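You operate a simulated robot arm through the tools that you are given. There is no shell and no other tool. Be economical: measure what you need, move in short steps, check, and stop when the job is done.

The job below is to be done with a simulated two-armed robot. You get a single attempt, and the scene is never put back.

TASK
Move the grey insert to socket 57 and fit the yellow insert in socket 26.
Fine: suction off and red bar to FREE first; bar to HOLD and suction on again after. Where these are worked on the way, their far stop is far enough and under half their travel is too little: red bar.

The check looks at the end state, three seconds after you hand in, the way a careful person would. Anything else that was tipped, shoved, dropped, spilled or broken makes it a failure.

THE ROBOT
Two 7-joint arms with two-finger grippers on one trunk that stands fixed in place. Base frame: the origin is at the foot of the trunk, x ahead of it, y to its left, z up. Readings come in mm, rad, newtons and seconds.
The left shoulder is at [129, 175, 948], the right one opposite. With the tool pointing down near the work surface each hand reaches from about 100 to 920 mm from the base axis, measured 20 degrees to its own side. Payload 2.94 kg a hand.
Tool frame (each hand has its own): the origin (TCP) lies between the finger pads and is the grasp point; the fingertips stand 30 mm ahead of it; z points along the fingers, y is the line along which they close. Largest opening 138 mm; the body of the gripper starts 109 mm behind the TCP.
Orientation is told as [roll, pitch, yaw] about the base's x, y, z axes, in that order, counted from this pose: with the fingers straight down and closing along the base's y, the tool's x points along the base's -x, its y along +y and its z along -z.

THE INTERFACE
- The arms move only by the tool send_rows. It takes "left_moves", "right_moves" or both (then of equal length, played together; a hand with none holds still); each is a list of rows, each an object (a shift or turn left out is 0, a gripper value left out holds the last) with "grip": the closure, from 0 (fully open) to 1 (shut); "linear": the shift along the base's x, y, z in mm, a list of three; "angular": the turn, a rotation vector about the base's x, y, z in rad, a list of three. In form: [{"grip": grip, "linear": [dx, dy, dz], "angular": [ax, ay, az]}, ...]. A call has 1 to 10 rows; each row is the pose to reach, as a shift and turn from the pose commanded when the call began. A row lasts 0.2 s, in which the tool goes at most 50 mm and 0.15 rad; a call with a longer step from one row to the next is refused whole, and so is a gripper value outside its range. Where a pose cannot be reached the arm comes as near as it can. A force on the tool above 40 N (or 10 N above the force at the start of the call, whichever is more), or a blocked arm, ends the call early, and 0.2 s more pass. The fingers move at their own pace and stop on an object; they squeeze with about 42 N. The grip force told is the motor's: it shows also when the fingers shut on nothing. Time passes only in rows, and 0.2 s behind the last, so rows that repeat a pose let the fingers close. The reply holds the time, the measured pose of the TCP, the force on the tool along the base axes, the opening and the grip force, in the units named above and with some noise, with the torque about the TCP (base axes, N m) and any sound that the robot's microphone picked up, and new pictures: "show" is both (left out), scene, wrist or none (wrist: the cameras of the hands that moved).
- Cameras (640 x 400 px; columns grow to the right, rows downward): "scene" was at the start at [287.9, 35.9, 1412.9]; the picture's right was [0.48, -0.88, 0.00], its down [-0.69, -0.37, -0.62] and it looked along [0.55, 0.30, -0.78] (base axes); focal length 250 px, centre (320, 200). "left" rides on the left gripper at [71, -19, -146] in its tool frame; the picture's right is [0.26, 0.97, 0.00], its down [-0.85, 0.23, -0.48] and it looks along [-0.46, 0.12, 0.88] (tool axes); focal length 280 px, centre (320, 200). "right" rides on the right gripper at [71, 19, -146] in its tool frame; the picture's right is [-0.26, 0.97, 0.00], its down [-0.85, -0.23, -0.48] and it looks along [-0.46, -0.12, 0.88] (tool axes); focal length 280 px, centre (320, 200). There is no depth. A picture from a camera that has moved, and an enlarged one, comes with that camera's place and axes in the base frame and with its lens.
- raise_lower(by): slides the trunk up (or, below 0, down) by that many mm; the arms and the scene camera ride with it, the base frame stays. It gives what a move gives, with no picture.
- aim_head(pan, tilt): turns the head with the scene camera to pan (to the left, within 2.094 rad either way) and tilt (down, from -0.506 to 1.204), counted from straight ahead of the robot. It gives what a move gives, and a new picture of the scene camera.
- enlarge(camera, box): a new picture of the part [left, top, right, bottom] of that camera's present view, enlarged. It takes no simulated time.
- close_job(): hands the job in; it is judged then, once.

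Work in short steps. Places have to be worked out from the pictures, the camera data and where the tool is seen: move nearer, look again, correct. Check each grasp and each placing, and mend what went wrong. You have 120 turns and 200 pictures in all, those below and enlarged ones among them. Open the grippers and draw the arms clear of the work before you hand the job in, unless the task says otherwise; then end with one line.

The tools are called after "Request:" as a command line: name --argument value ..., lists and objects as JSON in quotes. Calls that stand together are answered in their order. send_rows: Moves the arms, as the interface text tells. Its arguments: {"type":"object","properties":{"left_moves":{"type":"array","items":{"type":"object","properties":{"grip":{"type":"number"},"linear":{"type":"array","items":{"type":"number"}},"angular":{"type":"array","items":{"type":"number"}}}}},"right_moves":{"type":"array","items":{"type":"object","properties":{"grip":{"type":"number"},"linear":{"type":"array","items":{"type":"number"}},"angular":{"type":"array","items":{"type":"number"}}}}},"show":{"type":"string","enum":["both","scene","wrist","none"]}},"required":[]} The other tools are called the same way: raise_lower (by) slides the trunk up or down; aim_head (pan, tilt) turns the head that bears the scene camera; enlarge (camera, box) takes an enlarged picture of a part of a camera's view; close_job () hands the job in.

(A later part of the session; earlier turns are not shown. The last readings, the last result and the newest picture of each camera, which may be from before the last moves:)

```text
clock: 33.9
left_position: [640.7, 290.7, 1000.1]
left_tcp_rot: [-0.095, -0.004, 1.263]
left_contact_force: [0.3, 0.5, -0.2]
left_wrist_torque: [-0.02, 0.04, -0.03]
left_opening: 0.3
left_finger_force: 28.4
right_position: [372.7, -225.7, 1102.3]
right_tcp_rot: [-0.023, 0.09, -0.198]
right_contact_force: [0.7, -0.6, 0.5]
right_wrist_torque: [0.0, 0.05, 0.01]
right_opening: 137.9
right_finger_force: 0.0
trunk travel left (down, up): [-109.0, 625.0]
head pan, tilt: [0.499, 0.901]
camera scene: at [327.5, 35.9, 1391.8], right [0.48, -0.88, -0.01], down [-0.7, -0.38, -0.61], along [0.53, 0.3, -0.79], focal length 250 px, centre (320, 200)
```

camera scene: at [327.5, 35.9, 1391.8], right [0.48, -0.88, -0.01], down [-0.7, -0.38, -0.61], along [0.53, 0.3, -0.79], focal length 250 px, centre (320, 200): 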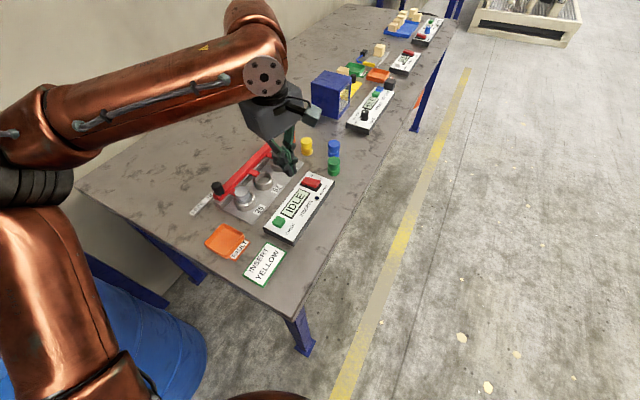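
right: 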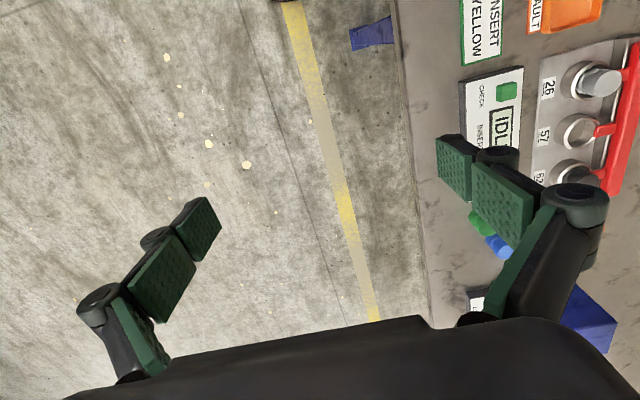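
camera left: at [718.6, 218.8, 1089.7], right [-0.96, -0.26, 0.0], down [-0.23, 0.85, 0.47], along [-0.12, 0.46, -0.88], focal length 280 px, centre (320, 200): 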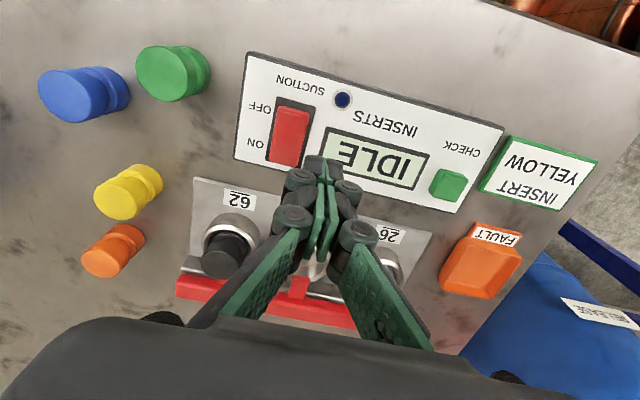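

Request:
send_rows --left_moves '[{"linear": [-30, 10, 20], "angular": [0, 0, -0.14]}, {"linear": [-60, 20, 30], "angular": [0, 0, -0.28]}, {"linear": [-80, 40, 40], "angular": [0, 0, -0.42]}, {"linear": [-80, 60, 40], "angular": [0, 0, -0.56]}, {"linear": [-80, 80, 40], "angular": [0, 0, -0.7]}, {"linear": [-80, 80, 40], "angular": [0, 0, -0.84]}, {"linear": [-80, 80, 40], "angular": [0, 0, -0.98]}, {"linear": [-80, 80, 40], "angular": [0, 0, -1.12]}, {"linear": [-80, 80, 40], "angular": [0, 0, -1.263]}]' --show "none"

Request:
raise_lower --by 16

Request:
send_rows --left_moves '[{"angular": [0.095, 0, 0]}, {"angular": [0.095, 0, 0]}, {"angular": [0.095, 0, 0]}]' --show "both"

```text
clock: 35.9
left_position: [565.3, 369.6, 1036.3]
left_tcp_rot: [-0.088, -0.001, -0.005]
left_contact_force: [-0.5, -0.8, 0.4]
left_wrist_torque: [-0.02, -0.01, 0.02]
left_opening: 0.0
left_finger_force: 27.8
right_position: [379.8, -224.3, 1100.7]
right_tcp_rot: [-0.024, 0.096, -0.198]
right_contact_force: [0.0, -0.2, -0.4]
right_wrist_torque: [0.0, 0.0, 0.02]
right_opening: 138.3
right_finger_force: 0.1
trunk travel left (down, up): [-109.0, 625.0]
head pan, tilt: [0.499, 0.901]
```

```text
clock: 36.5
left_position: [568.1, 370.1, 1050.9]
left_tcp_rot: [-0.091, 0.001, -0.001]
left_contact_force: [0.6, 0.3, -0.4]
left_wrist_torque: [-0.02, 0.06, 0.0]
left_opening: 0.2
left_finger_force: 28.0
right_position: [381.1, -225.3, 1116.6]
right_tcp_rot: [-0.026, 0.096, -0.198]
right_contact_force: [-0.3, 0.4, -0.1]
right_wrist_torque: [0.0, 0.06, 0.03]
right_opening: 138.1
right_finger_force: 0.1
trunk travel left (down, up): [-125.0, 609.0]
head pan, tilt: [0.499, 0.901]
```

```text
clock: 37.3
left_position: [566.4, 368.2, 1052.5]
left_tcp_rot: [0.006, 0.001, 0.0]
left_contact_force: [0.8, 0.6, 0.4]
left_wrist_torque: [0.06, 0.03, -0.05]
left_opening: 0.1
left_finger_force: 28.4
right_position: [379.8, -224.4, 1116.6]
right_tcp_rot: [-0.024, 0.096, -0.2]
right_contact_force: [0.8, -0.9, 0.5]
right_wrist_torque: [0.02, -0.01, 0.02]
right_opening: 138.0
right_finger_force: 0.0
trunk travel left (down, up): [-125.0, 609.0]
head pan, tilt: [0.499, 0.901]
camera scene: at [287.9, 35.4, 1413.0], right [0.48, -0.88, 0.0], down [-0.69, -0.37, -0.62], along [0.55, 0.3, -0.78], focal length 250 px, centre (320, 200)
camera left: at [494.4, 348.9, 1198.8], right [-0.26, 0.97, 0.01], down [0.85, 0.23, 0.48], along [0.46, 0.13, -0.88], focal length 280 px, centre (320, 200)
```

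scene: 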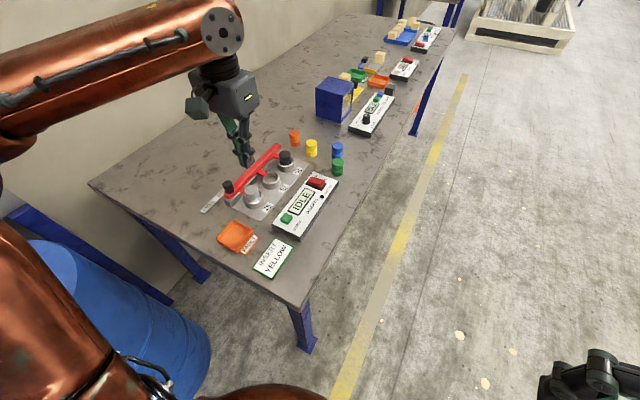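
left: 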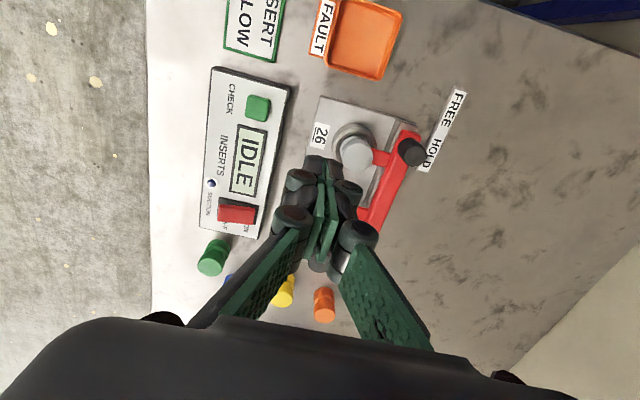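

Stable again. Go above the OFF end with 0.3 tilt.

Request:
send_rows --left_moves '[{"linear": [20, -13, -10], "angular": [0, -0.1, 0]}, {"linear": [45, -28, -30], "angular": [0, -0.2, 0]}, {"linear": [70, -44, -50], "angular": [0, -0.3, 0]}, {"linear": [95, -60, -70], "angular": [0, -0.3, 0]}, {"linear": [120, -76, -90], "angular": [0, -0.3, 0]}, {"linear": [140, -90, -110], "angular": [0, -0.3, 0]}, {"linear": [152, -96, -127], "angular": [0, -0.3, 0]}, {"linear": [152, -96, -127], "angular": [0, -0.3, 0]}, {"linear": [152, -96, -127], "angular": [0, -0.3, 0]}]' --show "both"

Request:
enlarge --camera "left" --box '[220, 100, 440, 300]'

Request:
enlarge --camera "scene" --box '[240, 130, 380, 230]'

```text
clock: 39.3
left_position: [717.5, 271.6, 925.3]
left_tcp_rot: [0.008, -0.299, 0.001]
left_contact_force: [0.0, -0.1, 0.4]
left_wrist_torque: [-0.02, 0.01, -0.01]
left_opening: 0.1
left_finger_force: 28.1
right_position: [379.8, -225.8, 1117.4]
right_tcp_rot: [-0.025, 0.096, -0.199]
right_contact_force: [0.1, -0.2, -0.2]
right_wrist_torque: [0.04, 0.0, -0.02]
right_opening: 137.9
right_finger_force: 0.2
trunk travel left (down, up): [-125.0, 609.0]
head pan, tilt: [0.499, 0.901]
camera scene: at [288.0, 35.7, 1412.9], right [0.48, -0.88, 0.0], down [-0.69, -0.38, -0.62], along [0.55, 0.3, -0.78], focal length 250 px, centre (320, 200)
camera left: at [606.7, 252.3, 1043.1], right [-0.25, 0.97, -0.07], down [0.67, 0.23, 0.71], along [0.7, 0.13, -0.7], focal length 280 px, centre (320, 200)
```

scene: 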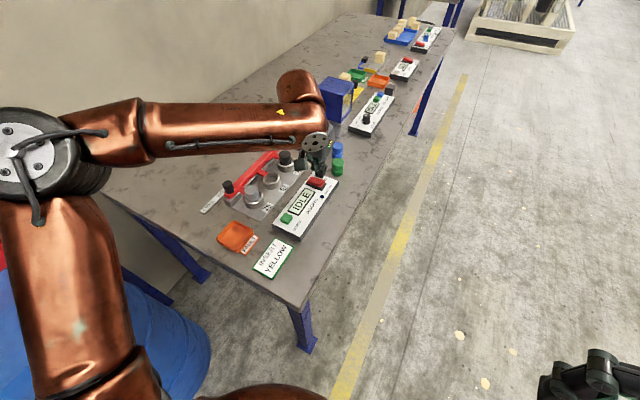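
left: 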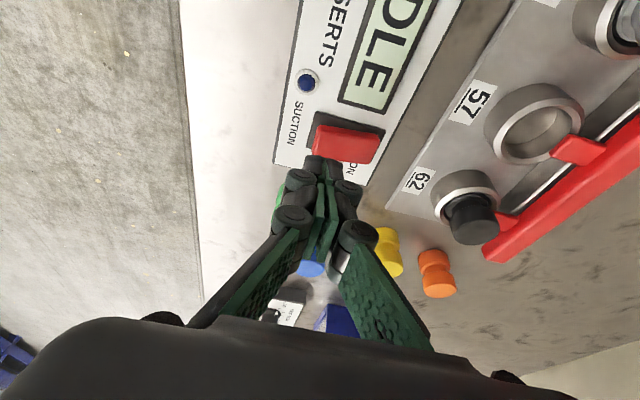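

```text
2.00 times, centred on (330, 200) of left
camera zoom: at [606.7, 252.3, 1043.1], right [-0.25, 0.97, -0.07], down [0.67, 0.23, 0.71], along [0.7, 0.13, -0.7], focal length 561 px, centre (300, 200)
```

zoom: 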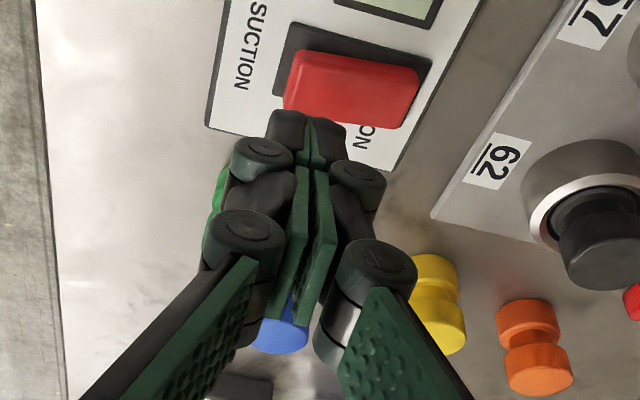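

```text
4.00 times, centred on (310, 180) of scene
camera zoom: at [288.0, 35.7, 1412.9], right [0.48, -0.88, 0.0], down [-0.69, -0.38, -0.62], along [0.55, 0.3, -0.78], focal length 998 px, centre (360, 280)
```

zoom: 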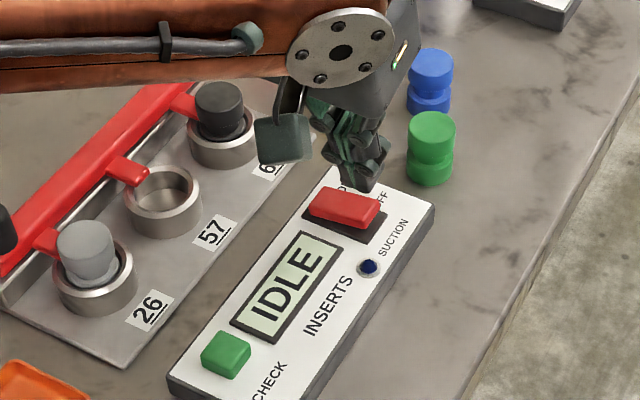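

Tip is right over the rocker. Adjust +10 x, +3 y and press down carefully.

Request:
send_rows --left_moves '[{"linear": [10, 3, 0]}, {"linear": [10, 3, -10]}, {"linear": [10, 3, -18]}, {"linear": [10, 3, -24]}, {"linear": [10, 3, -28]}, {"linear": [10, 3, -31]}, {"linear": [10, 3, -34]}, {"linear": [10, 3, -34]}]' --show "wrist"

Request:
enlarge --camera "scene" --box '[280, 150, 350, 200]'

```text
clock: 41.1
left_position: [727.8, 276.2, 892.2]
left_tcp_rot: [0.006, -0.301, 0.0]
left_contact_force: [0.0, -0.9, 1.3]
left_wrist_torque: [-0.01, 0.0, 0.03]
left_opening: 0.2
left_finger_force: 27.9
right_position: [378.1, -224.7, 1115.9]
right_tcp_rot: [-0.023, 0.096, -0.199]
right_contact_force: [0.0, -0.8, 0.7]
right_wrist_torque: [-0.01, -0.04, 0.03]
right_opening: 138.0
right_finger_force: 0.0
trunk travel left (down, up): [-125.0, 609.0]
head pan, tilt: [0.499, 0.901]
camera left: at [616.7, 256.1, 1009.9], right [-0.25, 0.97, -0.07], down [0.67, 0.23, 0.71], along [0.7, 0.13, -0.7], focal length 280 px, centre (320, 200)
```

left: 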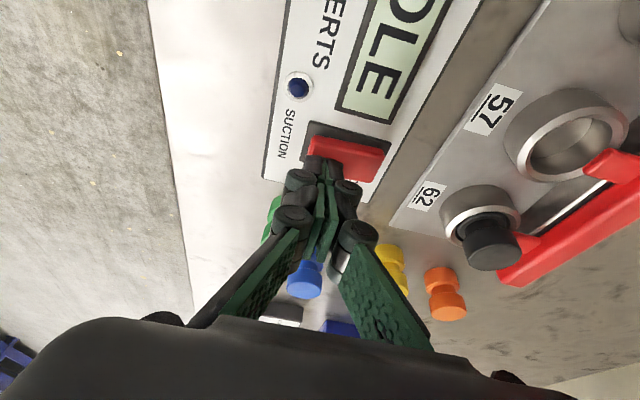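

```text
8.00 times, centred on (315, 175) of scene
camera zoom: at [287.8, 35.6, 1413.0], right [0.48, -0.88, 0.0], down [-0.69, -0.37, -0.62], along [0.55, 0.3, -0.78], focal length 1996 px, centre (360, 400)
```

zoom: 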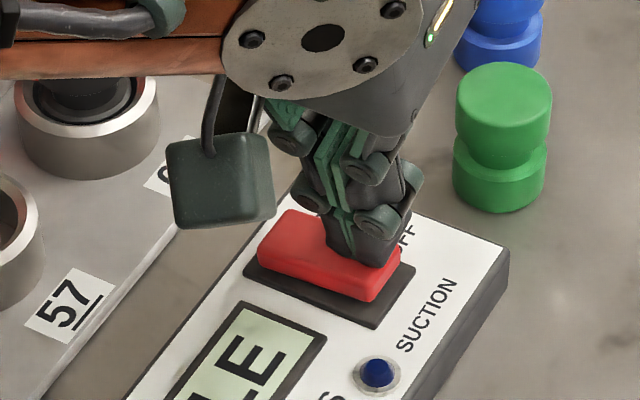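

Near touching. Continue down in small steps.

Request:
send_rows --left_moves '[{"linear": [0, 0, -3]}, {"linear": [0, 0, -6]}, {"linear": [0, 0, -9]}, {"linear": [0, 0, -12]}, {"linear": [0, 0, -12]}]' --show "none"

Request:
enlarge --camera "scene" --box '[280, 150, 350, 200]'

```text
clock: 42.3
left_position: [729.4, 274.5, 887.6]
left_tcp_rot: [0.006, -0.318, -0.002]
left_contact_force: [-6.5, 0.8, 17.2]
left_wrist_torque: [0.15, 0.22, 0.04]
left_opening: 0.0
left_finger_force: 28.6
right_position: [377.3, -224.8, 1117.0]
right_tcp_rot: [-0.023, 0.094, -0.2]
right_contact_force: [0.1, -0.3, 0.3]
right_wrist_torque: [-0.01, 0.03, 0.01]
right_opening: 138.0
right_finger_force: 0.1
trunk travel left (down, up): [-125.0, 609.0]
head pan, tilt: [0.499, 0.901]
stopped in row 5 (left hand): the force on the tool passed its limit at 41 N (the readings are from after the stop); the commanded pose is now the measured one
```

```text
8.00 times, centred on (315, 175) of scene
camera zoom: at [286.1, 35.0, 1413.1], right [0.48, -0.88, 0.0], down [-0.69, -0.37, -0.62], along [0.55, 0.3, -0.78], focal length 1996 px, centre (360, 400)
```

zoom: 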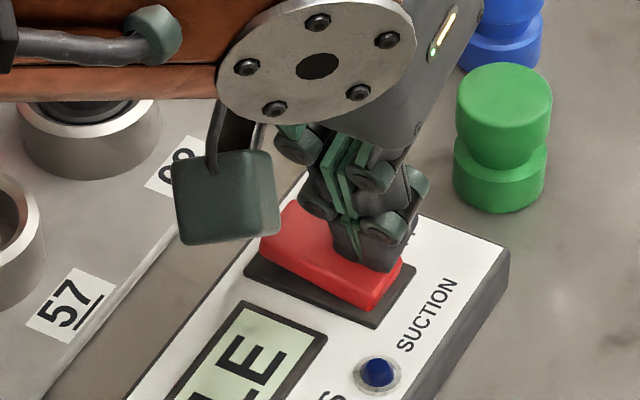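

The rocker appears to have flipped. Lift off and check.

Request:
send_rows --left_moves '[{"linear": [0, 0, 20]}, {"linear": [-40, 10, 50]}, {"linear": [-80, 30, 70]}, {"linear": [-120, 60, 90]}, {"linear": [-120, 60, 90]}]' --show "wrist"

Request:
enlarge --camera "scene" --box '[280, 150, 350, 200]'

Request:
enlarge --camera "left" --box '[220, 60, 420, 200]'

```text
refused: row 2 steps farther than a row can; nothing moved
```

```text
8.00 times, centred on (315, 175) of scene
camera zoom: at [286.1, 35.0, 1413.1], right [0.48, -0.88, 0.0], down [-0.69, -0.37, -0.62], along [0.55, 0.3, -0.78], focal length 1996 px, centre (360, 400)
```

zoom: 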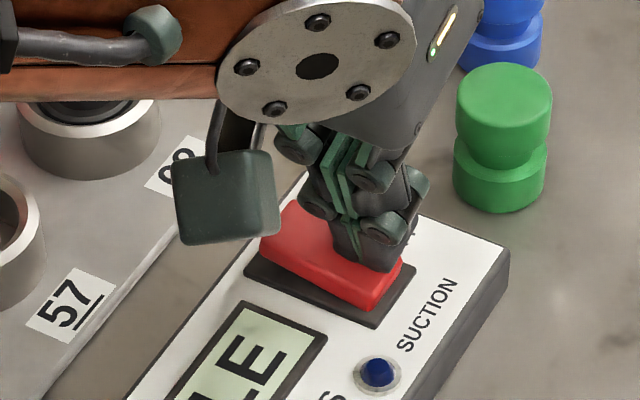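

```text
2.86 times, centred on (320, 130) of left
camera zoom: at [616.3, 255.0, 1004.3], right [-0.25, 0.97, -0.08], down [0.66, 0.23, 0.72], along [0.71, 0.13, -0.69], focal length 801 px, centre (320, 400)
```

zoom: 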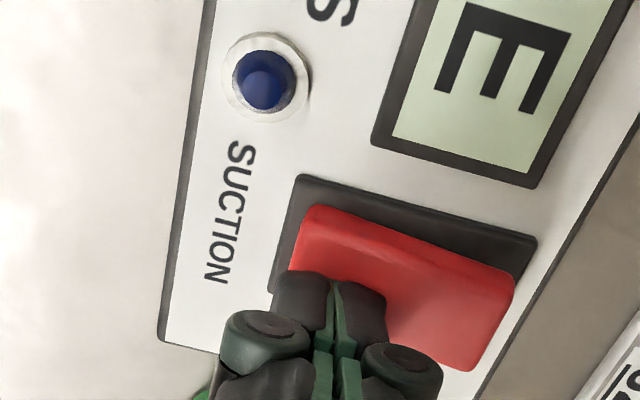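

Request:
send_rows --left_moves '[{"linear": [0, 0, 20]}, {"linear": [-30, 10, 45]}, {"linear": [-60, 25, 65]}, {"linear": [-95, 45, 85]}, {"linear": [-125, 60, 90]}, {"linear": [-125, 60, 90]}]' --show "wrist"

Request:
enlarge --camera "scene" --box '[280, 150, 350, 200]'

Request:
enlarge --camera "left" --box '[180, 60, 380, 200]'

```text
clock: 43.7
left_position: [603.8, 335.6, 974.3]
left_tcp_rot: [0.007, -0.31, -0.002]
left_contact_force: [0.5, 0.1, -0.1]
left_wrist_torque: [0.0, 0.0, 0.0]
left_opening: 0.2
left_finger_force: 28.3
right_position: [378.3, -224.8, 1116.8]
right_tcp_rot: [-0.024, 0.097, -0.198]
right_contact_force: [-0.9, 0.2, 0.2]
right_wrist_torque: [0.02, -0.01, -0.04]
right_opening: 138.0
right_finger_force: 0.1
trunk travel left (down, up): [-125.0, 609.0]
head pan, tilt: [0.499, 0.901]
camera left: at [491.5, 315.9, 1091.4], right [-0.25, 0.97, -0.07], down [0.66, 0.23, 0.71], along [0.71, 0.13, -0.7], focal length 280 px, centre (320, 200)
```

left: 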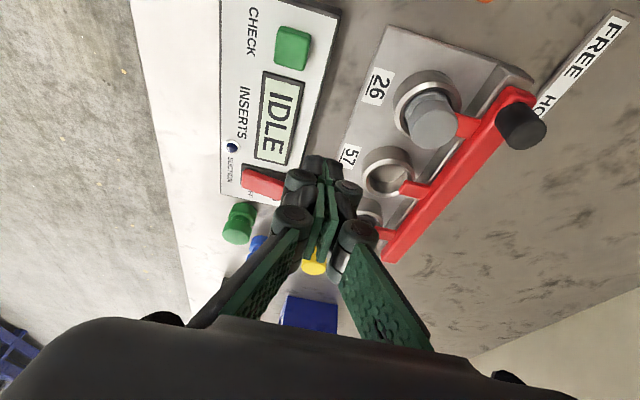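

```text
8.00 times, centred on (315, 175) of scene
camera zoom: at [288.0, 35.3, 1412.9], right [0.48, -0.88, 0.0], down [-0.69, -0.37, -0.62], along [0.55, 0.3, -0.78], focal length 1996 px, centre (360, 400)
```

zoom: 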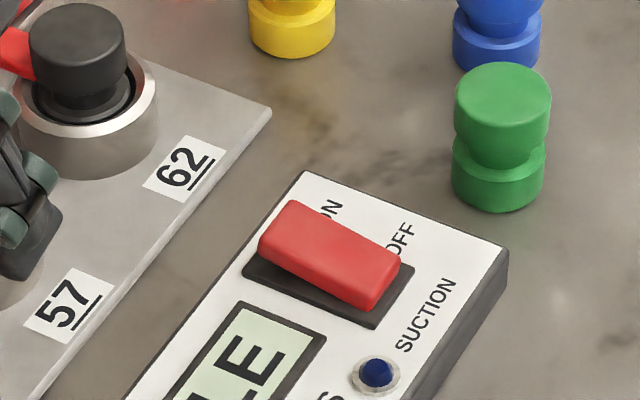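

```text
2.86 times, centred on (280, 130) of left
camera zoom: at [491.5, 315.9, 1091.4], right [-0.25, 0.97, -0.07], down [0.66, 0.23, 0.71], along [0.71, 0.13, -0.7], focal length 801 px, centre (434, 400)
```

zoom: 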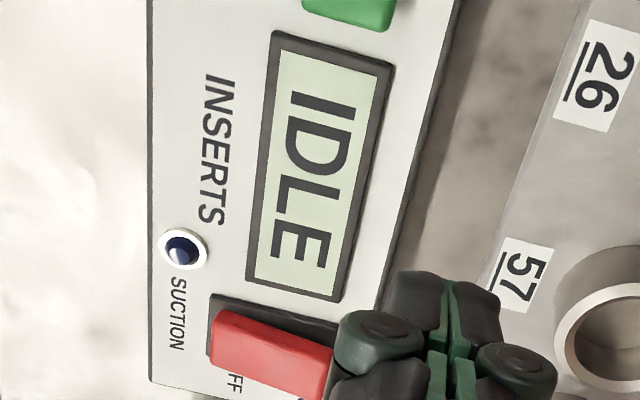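

Rocker latched at OFF. Now untilt and go above the bar's knob (~(569, 483), top ≈ z 888) with fingers part-open.

Request:
send_rows --left_moves '[{"linear": [-10, 25, 16], "angular": [0, 0.1, 0], "grip": 0.6}, {"linear": [-20, 60, 16], "angular": [0, 0.2, 0]}, {"linear": [-30, 100, 16], "angular": [0, 0.31, 0]}, {"linear": [-35, 130, 16], "angular": [0, 0.31, 0]}, {"linear": [-35, 147, 16], "angular": [0, 0.31, 0]}, {"linear": [-35, 147, 16], "angular": [0, 0.31, 0]}]' --show "both"

Request:
enlarge --camera "left" --box '[220, 100, 440, 260]'

Request:
enlarge --camera "scene" --box '[180, 130, 320, 230]'

```text
clock: 45.1
left_position: [570.3, 482.0, 990.8]
left_tcp_rot: [0.006, -0.001, -0.001]
left_contact_force: [-0.9, 0.3, -0.8]
left_wrist_torque: [0.01, -0.03, 0.02]
left_opening: 55.3
left_finger_force: 0.0
right_position: [379.2, -224.8, 1116.2]
right_tcp_rot: [-0.025, 0.097, -0.198]
right_contact_force: [1.5, 0.4, 0.1]
right_wrist_torque: [-0.01, -0.03, 0.03]
right_opening: 138.3
right_finger_force: 0.1
trunk travel left (down, up): [-125.0, 609.0]
head pan, tilt: [0.499, 0.901]
camera scene: at [287.7, 35.8, 1413.0], right [0.48, -0.88, 0.0], down [-0.69, -0.38, -0.62], along [0.55, 0.3, -0.78], focal length 250 px, centre (320, 200)
camera left: at [498.2, 464.0, 1136.2], right [-0.26, 0.97, 0.0], down [0.85, 0.23, 0.48], along [0.46, 0.13, -0.88], focal length 280 px, centre (320, 200)
```

scene: 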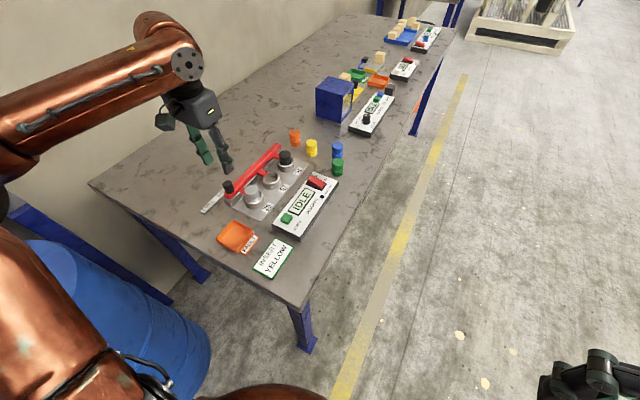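
left: 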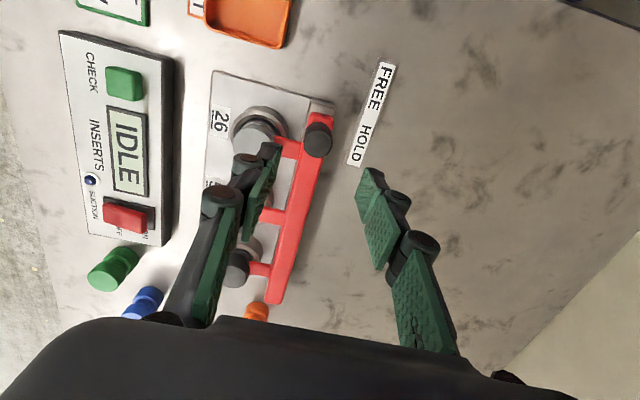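

```text
2.50 times, centred on (330, 180) of left
camera zoom: at [498.2, 464.0, 1136.2], right [-0.26, 0.97, 0.0], down [0.85, 0.23, 0.48], along [0.46, 0.13, -0.88], focal length 701 px, centre (295, 250)
```

zoom: 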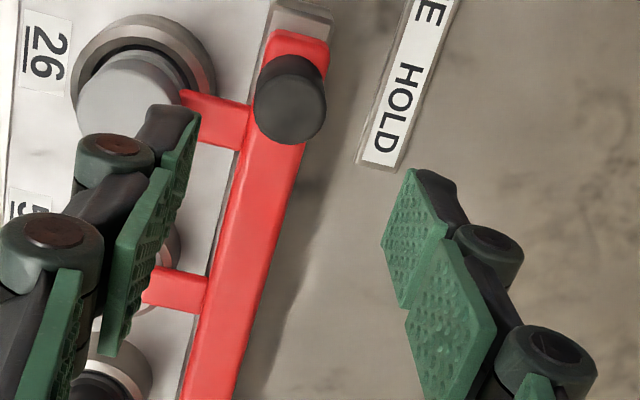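

```text
4.00 times, centred on (250, 180) of scene
camera zoom: at [287.7, 35.8, 1413.0], right [0.48, -0.88, 0.0], down [-0.69, -0.38, -0.62], along [0.55, 0.3, -0.78], focal length 998 px, centre (600, 280)
```

zoom: 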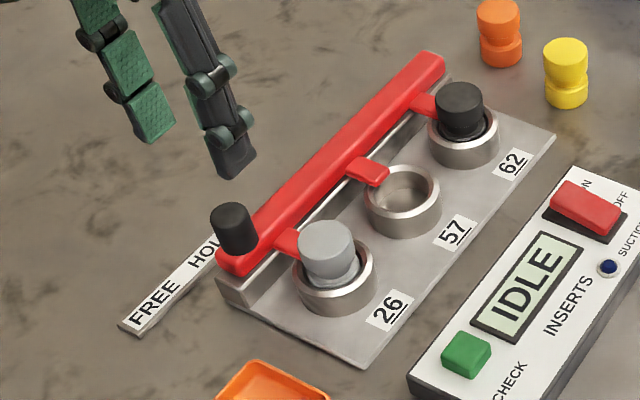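

Knob at (571, 482), aligned. Descend with slightly narrower opening, then close.

Request:
send_rows --left_moves '[{"linear": [-3, 0, -20], "grip": 0.65}, {"linear": [-3, 0, -45]}, {"linear": [-3, 0, -65]}, {"linear": [-3, 0, -78]}, {"linear": [-3, 0, -86]}, {"linear": [-3, 0, -86], "grip": 1}, {"linear": [-3, 0, -86]}, {"linear": [-3, 0, -86]}, {"linear": [-3, 0, -86]}]' --show "wrist"

Request:
enlarge --camera "scene" --box '[190, 140, 300, 220]'

```text
clock: 47.1
left_position: [567.0, 481.4, 903.6]
left_tcp_rot: [0.006, 0.001, -0.002]
left_contact_force: [-0.8, -5.2, -5.4]
left_wrist_torque: [-0.19, -0.2, -0.05]
left_opening: 25.3
left_finger_force: 44.7
right_position: [378.7, -225.1, 1116.0]
right_tcp_rot: [-0.027, 0.095, -0.198]
right_contact_force: [0.1, -0.1, -0.7]
right_wrist_torque: [0.03, 0.0, -0.01]
right_opening: 138.3
right_finger_force: 0.1
trunk travel left (down, up): [-125.0, 609.0]
head pan, tilt: [0.499, 0.901]
camera left: at [495.4, 462.8, 1049.6], right [-0.26, 0.97, 0.0], down [0.85, 0.23, 0.48], along [0.46, 0.13, -0.88], focal length 280 px, centre (320, 200)
```

left: 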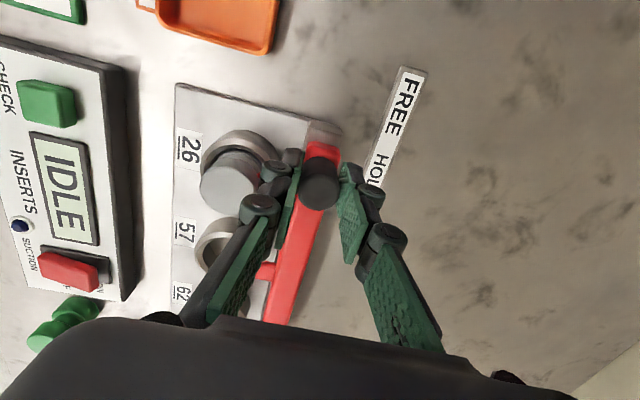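

```text
5.00 times, centred on (245, 180) of scene
camera zoom: at [288.0, 35.5, 1412.9], right [0.48, -0.88, 0.0], down [-0.69, -0.37, -0.62], along [0.55, 0.3, -0.78], focal length 1248 px, centre (695, 300)
```

zoom: 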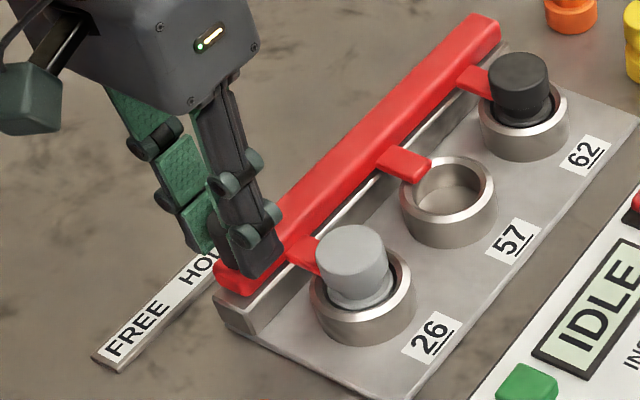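

Knob gripped. Slide −x in small steps.

Request:
send_rows --left_moves '[{"linear": [-6, 0, 0]}, {"linear": [-12, 0, 0]}, {"linear": [-18, 0, 0]}, {"linear": [-24, 0, 0]}, {"linear": [-30, 0, 0]}, {"linear": [-36, 0, 0]}, {"linear": [-42, 0, 0]}, {"linear": [-42, 0, 0]}]' --show "wrist"

Request:
enlarge --camera "scene" --box '[190, 140, 300, 220]'

```text
clock: 48.9
left_position: [525.1, 481.7, 903.8]
left_tcp_rot: [0.005, 0.001, -0.001]
left_contact_force: [0.1, -9.5, -8.1]
left_wrist_torque: [-0.31, 0.06, -0.08]
left_opening: 25.2
left_finger_force: 44.9
right_position: [379.3, -225.4, 1116.8]
right_tcp_rot: [-0.022, 0.096, -0.2]
right_contact_force: [0.2, 0.0, -0.3]
right_wrist_torque: [-0.01, 0.0, 0.0]
right_opening: 138.0
right_finger_force: 0.1
trunk travel left (down, up): [-125.0, 609.0]
head pan, tilt: [0.499, 0.901]
camera left: at [453.6, 462.7, 1049.6], right [-0.26, 0.97, 0.01], down [0.85, 0.23, 0.48], along [0.46, 0.13, -0.88], focal length 280 px, centre (320, 200)
```

left: 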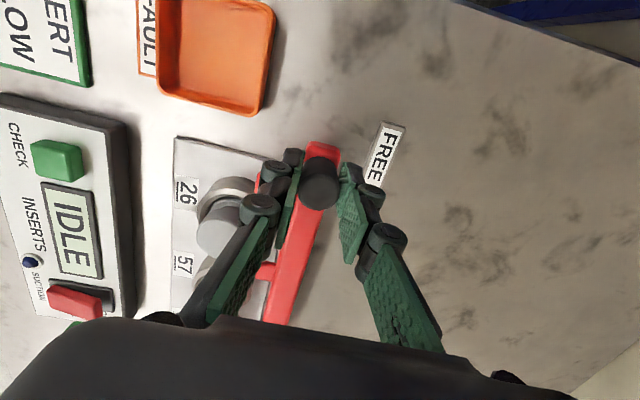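

```text
5.00 times, centred on (245, 180) of scene
camera zoom: at [288.4, 35.2, 1412.8], right [0.48, -0.88, 0.0], down [-0.69, -0.37, -0.62], along [0.54, 0.3, -0.78], focal length 1248 px, centre (695, 300)
```

zoom: 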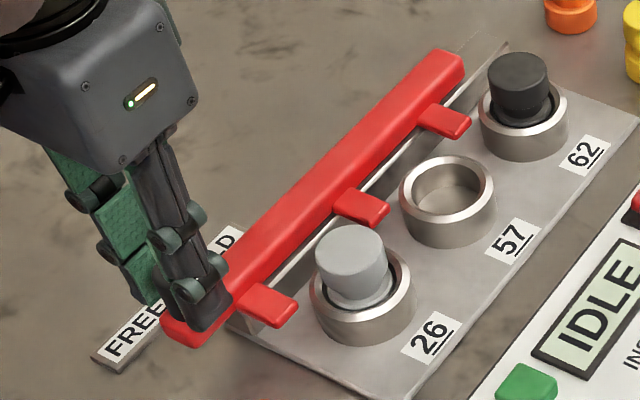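

Sliding freely. Continue to the far stop.

Request:
send_rows --left_moves '[{"linear": [-3, 0, 0]}, {"linear": [-6, 0, 0]}, {"linear": [-9, 0, 0]}, {"linear": [-12, 0, 0]}, {"linear": [-15, 0, 0]}, {"linear": [-18, 0, 0]}, {"linear": [-20, 0, 0]}]' --show "none"

Request:
enlarge --camera "scene" --box '[190, 140, 300, 220]'

```text
clock: 50.4
left_position: [515.4, 482.7, 908.8]
left_tcp_rot: [-0.058, -0.105, 0.039]
left_contact_force: [32.6, 33.5, 12.9]
left_wrist_torque: [1.23, -0.98, 0.24]
left_opening: 25.9
left_finger_force: 44.9
right_position: [361.9, -218.1, 1115.3]
right_tcp_rot: [-0.04, 0.099, -0.211]
right_contact_force: [-1.2, -0.1, 1.5]
right_wrist_torque: [-0.05, -0.16, 0.01]
right_opening: 137.9
right_finger_force: 0.0
trunk travel left (down, up): [-125.0, 609.0]
head pan, tilt: [0.499, 0.901]
stopped in row 7 (left hand): the arm was blocked; the commanded pose is now the measured one
```

```text
5.00 times, centred on (245, 180) of scene
camera zoom: at [347.0, 51.0, 1407.0], right [0.48, -0.88, -0.01], down [-0.71, -0.38, -0.59], along [0.51, 0.29, -0.81], focal length 1248 px, centre (695, 300)
```

zoom: 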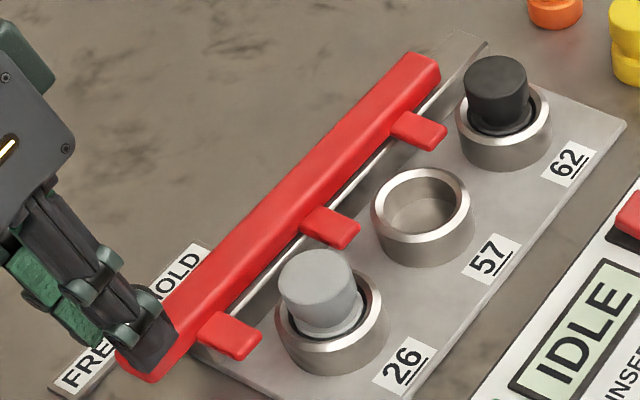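

At the stop. Relax the strain, then open the fingers.

Request:
send_rows --left_moves '[{"linear": [0, 0, 0]}, {"linear": [2, 0, 0]}, {"linear": [2, 0, 0], "grip": 0.9}, {"linear": [2, 0, 0], "grip": 0.6}, {"linear": [2, 0, 0]}, {"linear": [2, 0, 0]}, {"linear": [2, 0, 0]}]' --show "scene"

```text
clock: 50.6
left_position: [488.2, 458.8, 924.8]
left_tcp_rot: [-0.085, -0.188, 0.051]
left_contact_force: [1.8, -0.7, -0.6]
left_wrist_torque: [0.18, 0.11, 0.02]
left_opening: 0.0
left_finger_force: 28.0
right_position: [316.1, -238.7, 1106.7]
right_tcp_rot: [-0.017, 0.093, -0.23]
right_contact_force: [0.9, -1.7, -0.7]
right_wrist_torque: [0.23, 0.07, -0.02]
right_opening: 138.1
right_finger_force: 0.1
trunk travel left (down, up): [-125.0, 609.0]
head pan, tilt: [0.499, 0.901]
stopped in row 1 (left hand): the force on the tool passed its limit at 75 N (the readings are from after the stop); the commanded pose is now the measured one
camera scene: at [342.1, 30.3, 1406.9], right [0.48, -0.88, -0.02], down [-0.71, -0.37, -0.6], along [0.51, 0.3, -0.8], focal length 250 px, centre (320, 200)
```

scene: 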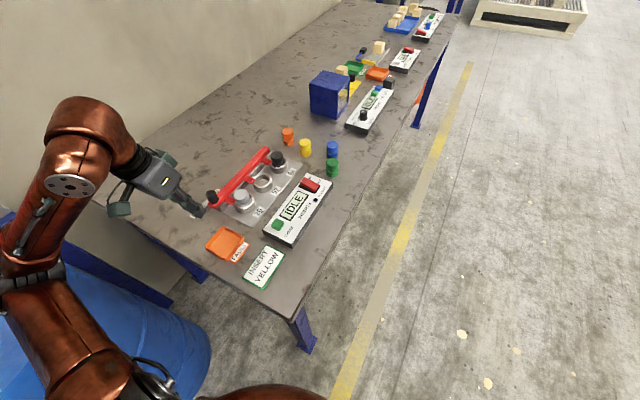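

The fingers slipped off as the trunk sprang back. Let it settle, raising the hand.

Request:
send_rows --left_moves '[{"linear": [0, 0, 20]}, {"linear": [0, 0, 45]}, {"linear": [0, 0, 70]}, {"linear": [0, 0, 70]}, {"linear": [0, 0, 70]}, {"linear": [0, 0, 70]}]' --show "both"

Request:
enlarge --camera "scene" --box '[180, 130, 320, 230]'

```text
clock: 50.9
left_position: [437.5, 464.3, 957.6]
left_tcp_rot: [-0.102, -0.261, 0.057]
left_contact_force: [-3.4, 4.4, -1.5]
left_wrist_torque: [-0.48, -0.38, -0.14]
left_opening: 0.3
left_finger_force: 28.0
right_position: [262.0, -232.3, 1116.2]
right_tcp_rot: [-0.025, 0.07, -0.239]
right_contact_force: [-1.2, 3.2, 2.2]
right_wrist_torque: [-0.17, -0.35, -0.04]
right_opening: 137.5
right_finger_force: 0.0
trunk travel left (down, up): [-125.0, 609.0]
head pan, tilt: [0.499, 0.901]
stopped in row 1 (left hand): the arm was blocked; the commanded pose is now the measured one
camera scene: at [272.8, 36.6, 1417.0], right [0.48, -0.88, 0.0], down [-0.68, -0.38, -0.63], along [0.55, 0.3, -0.78], focal length 250 px, centre (320, 200)
camera left: at [331.2, 455.8, 1080.5], right [-0.28, 0.95, -0.16], down [0.69, 0.32, 0.65], along [0.67, 0.07, -0.74], focal length 280 px, centre (320, 200)
```

scene: 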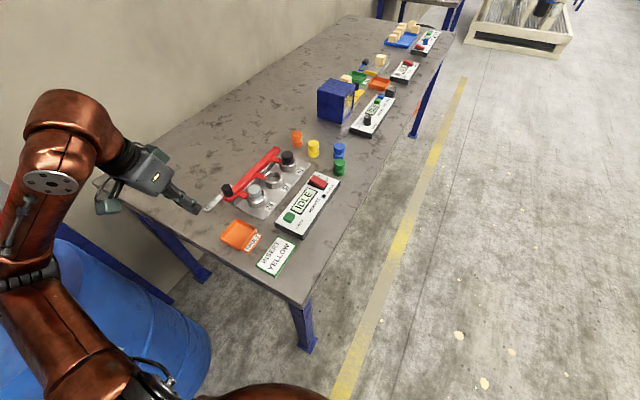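
left: 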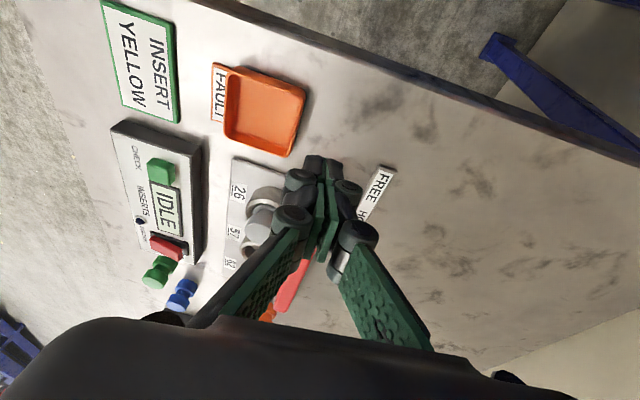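

```text
4.00 times, centred on (250, 180) of scene
camera zoom: at [272.8, 36.6, 1417.0], right [0.48, -0.88, 0.0], down [-0.68, -0.38, -0.63], along [0.55, 0.3, -0.78], focal length 998 px, centre (600, 280)
```

zoom: 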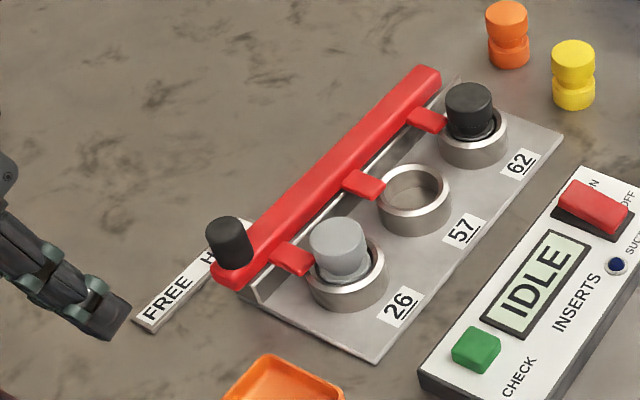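

The bar sprang back to ~20 mm from HOLD. First straighten the hand and let everything settle.

Request:
send_rows --left_moves '[{"linear": [0, 0, 0]}, {"linear": [0, 0, 10]}, {"linear": [0, 0, 20], "angular": [0.05, 0.1, -0.03]}, {"linear": [10, 5, 30], "angular": [0.09, 0.2, -0.05]}, {"linear": [20, 10, 30], "angular": [0.1, 0.26, -0.06]}, {"linear": [20, 10, 30], "angular": [0.1, 0.26, -0.06]}]' --show "scene"

```text
clock: 52.3
left_position: [477.2, 476.0, 975.8]
left_tcp_rot: [0.013, 0.034, -0.015]
left_contact_force: [-0.7, -0.2, 0.3]
left_wrist_torque: [0.03, -0.02, 0.03]
left_opening: 0.0
left_finger_force: 28.1
right_position: [285.9, -235.9, 1111.2]
right_tcp_rot: [-0.037, 0.092, -0.236]
right_contact_force: [0.3, 0.2, -0.5]
right_wrist_torque: [0.03, 0.01, 0.02]
right_opening: 138.0
right_finger_force: 0.1
trunk travel left (down, up): [-125.0, 609.0]
head pan, tilt: [0.499, 0.901]
camera scene: at [287.5, 35.7, 1413.1], right [0.48, -0.88, 0.0], down [-0.69, -0.38, -0.62], along [0.55, 0.3, -0.78], focal length 250 px, centre (320, 200)
```

scene: 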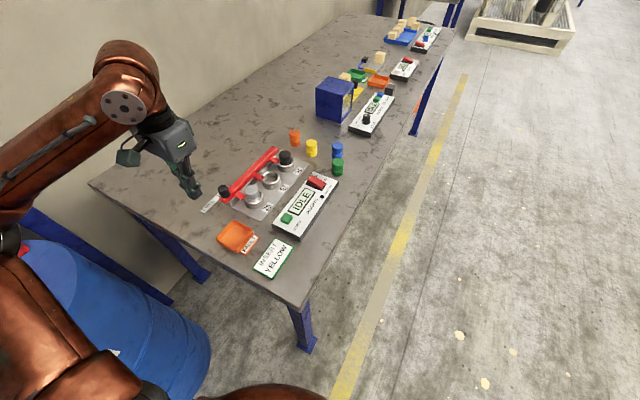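

Settled. Move above the knob's present place, open, and look.

Request:
send_rows --left_moves '[{"linear": [10, 0, 10], "angular": [-0.013, -0.034, 0.015], "grip": 0.62}, {"linear": [40, 3, 14], "angular": [-0.013, -0.034, 0.015]}, {"linear": [70, 6, 14], "angular": [-0.013, -0.034, 0.015]}, {"linear": [70, 6, 14], "angular": [-0.013, -0.034, 0.015]}, {"linear": [70, 6, 14], "angular": [-0.013, -0.034, 0.015]}]' --show "wrist"

Request:
enlarge --camera "left" --box '[220, 100, 440, 260]'

Request:
enlarge --camera "scene" --box '[180, 130, 320, 230]'

```text
clock: 53.5
left_position: [546.9, 482.0, 989.5]
left_tcp_rot: [0.001, 0.001, 0.002]
left_contact_force: [0.3, -0.4, -0.1]
left_wrist_torque: [-0.01, 0.04, -0.01]
left_opening: 52.3
left_finger_force: 0.1
right_position: [284.4, -235.5, 1111.9]
right_tcp_rot: [-0.038, 0.091, -0.236]
right_contact_force: [0.8, 0.9, 0.8]
right_wrist_torque: [-0.01, -0.02, -0.01]
right_opening: 137.8
right_finger_force: 0.1
trunk travel left (down, up): [-125.0, 609.0]
head pan, tilt: [0.499, 0.901]
camera left: at [475.1, 462.3, 1134.9], right [-0.26, 0.96, 0.0], down [0.85, 0.23, 0.48], along [0.46, 0.13, -0.88], focal length 280 px, centre (320, 200)
```

left: 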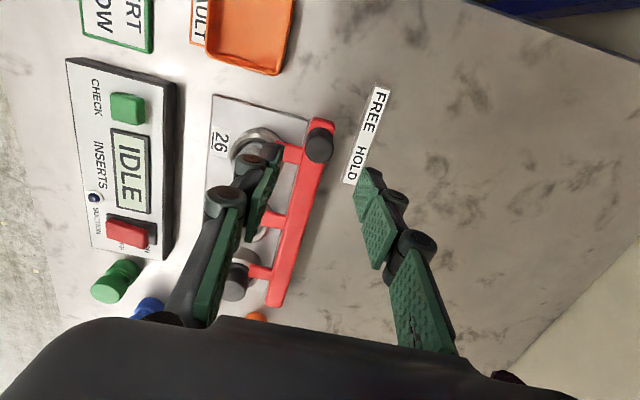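

```text
2.50 times, centred on (330, 180) of left
camera zoom: at [475.1, 462.3, 1134.9], right [-0.26, 0.96, 0.0], down [0.85, 0.23, 0.48], along [0.46, 0.13, -0.88], focal length 701 px, centre (295, 250)
```

zoom: 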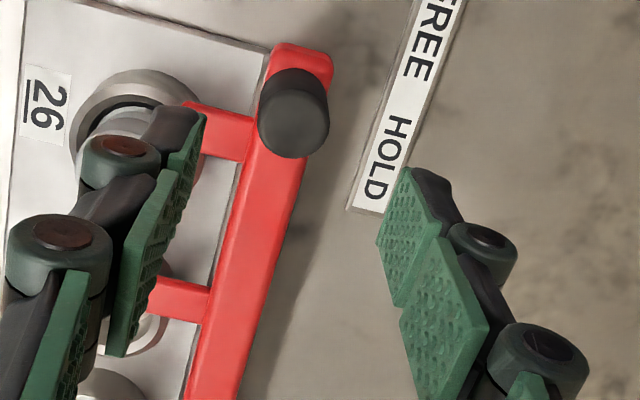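

```text
4.00 times, centred on (250, 180) of scene
camera zoom: at [287.8, 35.6, 1413.0], right [0.48, -0.88, 0.0], down [-0.69, -0.38, -0.62], along [0.55, 0.3, -0.78], focal length 998 px, centre (600, 280)
```

zoom: 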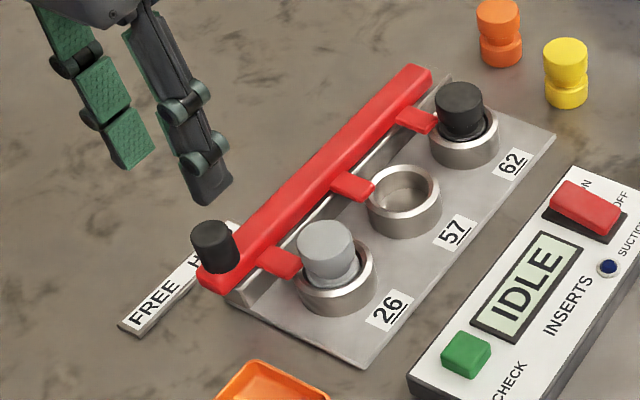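

Knob now at about (552, 483). Descend, grip again.

Request:
send_rows --left_moves '[{"linear": [4, 0, -20]}, {"linear": [4, 0, -45]}, {"linear": [4, 0, -65]}, {"linear": [4, 0, -80]}, {"linear": [4, 0, -88]}, {"linear": [4, 0, -88], "grip": 1}, {"linear": [4, 0, -88]}, {"linear": [4, 0, -88]}, {"linear": [4, 0, -88]}]' --show "none"

Request:
send_rows --left_moves '[{"linear": [-5, 0, 0]}, {"linear": [-10, 0, 0]}, {"linear": [-15, 0, 0]}, {"linear": [-20, 0, 0]}, {"linear": [-25, 0, 0]}, {"linear": [-28, 0, 0]}, {"linear": [-28, 0, 0]}]' --show "wrist"

```text
clock: 55.5
left_position: [550.6, 482.2, 899.4]
left_tcp_rot: [0.0, 0.0, 0.003]
left_contact_force: [-0.1, 0.7, -1.9]
left_wrist_torque: [0.03, -0.18, -0.04]
left_opening: 25.3
left_finger_force: 45.3
right_position: [284.6, -234.4, 1111.9]
right_tcp_rot: [-0.036, 0.091, -0.235]
right_contact_force: [-0.4, -0.3, 0.2]
right_wrist_torque: [-0.03, -0.02, 0.03]
right_opening: 138.1
right_finger_force: 0.1
trunk travel left (down, up): [-125.0, 609.0]
head pan, tilt: [0.499, 0.901]
```

```text
clock: 57.1
left_position: [527.5, 483.1, 900.9]
left_tcp_rot: [-0.001, -0.006, 0.003]
left_contact_force: [28.1, -2.9, 1.3]
left_wrist_torque: [0.12, -1.59, 0.01]
left_opening: 25.2
left_finger_force: 44.5
right_position: [288.3, -231.3, 1106.8]
right_tcp_rot: [-0.027, 0.09, -0.234]
right_contact_force: [0.9, 0.6, -0.6]
right_wrist_torque: [0.01, 0.0, 0.0]
right_opening: 138.0
right_finger_force: 0.1
trunk travel left (down, up): [-125.0, 609.0]
head pan, tilt: [0.499, 0.901]
camera left: at [455.1, 463.4, 1046.1], right [-0.26, 0.96, 0.0], down [0.84, 0.23, 0.48], along [0.46, 0.13, -0.88], focal length 280 px, centre (320, 200)
```

left: 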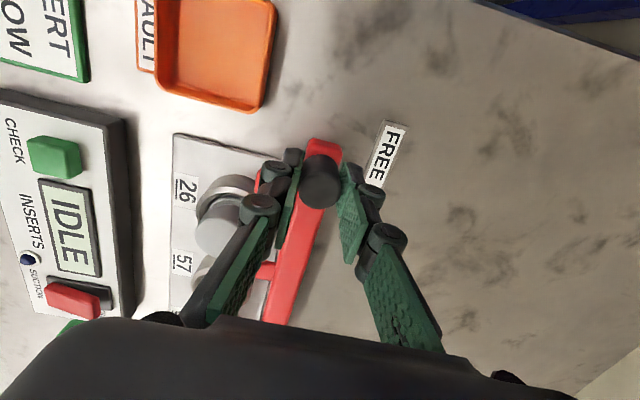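

Stop reached (28 N at knob x≈528, travel ≈ 43 mm). Relieve, then open in place.

Request:
send_rows --left_moves '[{"linear": [2, 0, 0]}, {"linear": [4, 0, 0]}, {"linear": [4, 0, 0]}]' --show "none"

Request:
send_rows --left_moves '[{"grip": 0.75}, {"grip": 0.63}, {"grip": 0.63}, {"linear": [0, 0, 20]}, {"linear": [0, 0, 50]}, {"linear": [0, 0, 88]}, {"linear": [0, 0, 88]}]' --show "wrist"

Request:
enlarge --camera "scene" --box '[180, 130, 320, 230]'

```text
clock: 57.9
left_position: [527.3, 481.8, 899.9]
left_tcp_rot: [0.002, 0.0, 0.004]
left_contact_force: [15.8, -1.2, 3.5]
left_wrist_torque: [-0.13, -0.93, 0.08]
left_opening: 25.1
left_finger_force: 44.9
right_position: [287.2, -235.5, 1111.3]
right_tcp_rot: [-0.036, 0.093, -0.237]
right_contact_force: [-0.2, -0.2, 0.4]
right_wrist_torque: [0.01, 0.01, 0.03]
right_opening: 138.1
right_finger_force: 0.2
trunk travel left (down, up): [-125.0, 609.0]
head pan, tilt: [0.499, 0.901]
```

```text
clock: 59.5
left_position: [527.0, 483.8, 988.9]
left_tcp_rot: [0.001, 0.0, 0.003]
left_contact_force: [0.1, 0.6, 0.5]
left_wrist_torque: [-0.03, -0.01, 0.04]
left_opening: 51.1
left_finger_force: 0.2
right_position: [285.7, -235.7, 1111.4]
right_tcp_rot: [-0.036, 0.091, -0.234]
right_contact_force: [0.4, 0.5, -0.6]
right_wrist_torque: [-0.03, 0.03, 0.0]
right_opening: 137.9
right_finger_force: 0.1
trunk travel left (down, up): [-125.0, 609.0]
head pan, tilt: [0.499, 0.901]
camera left: at [455.4, 463.8, 1134.8], right [-0.26, 0.96, 0.0], down [0.85, 0.23, 0.48], along [0.46, 0.13, -0.88], focal length 280 px, centre (320, 200)
```

left: 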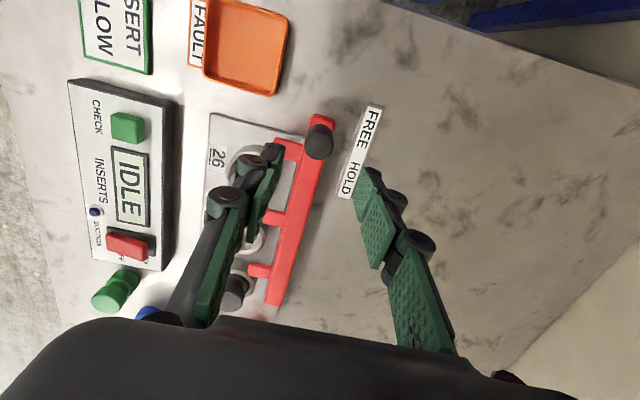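

```text
4.00 times, centred on (250, 180) of scene
camera zoom: at [288.3, 36.4, 1412.7], right [0.48, -0.88, 0.0], down [-0.69, -0.38, -0.62], along [0.54, 0.3, -0.78], focal length 998 px, centre (600, 280)
```

zoom: 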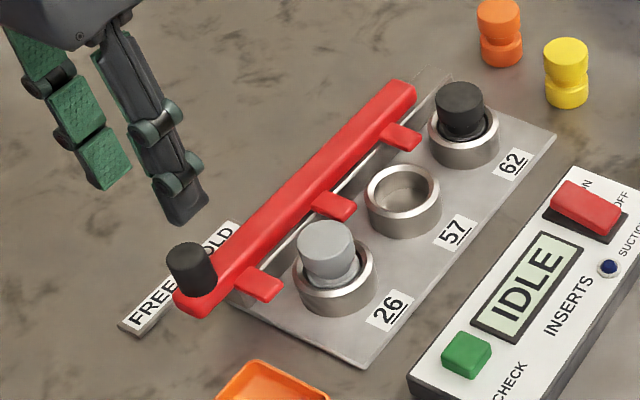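

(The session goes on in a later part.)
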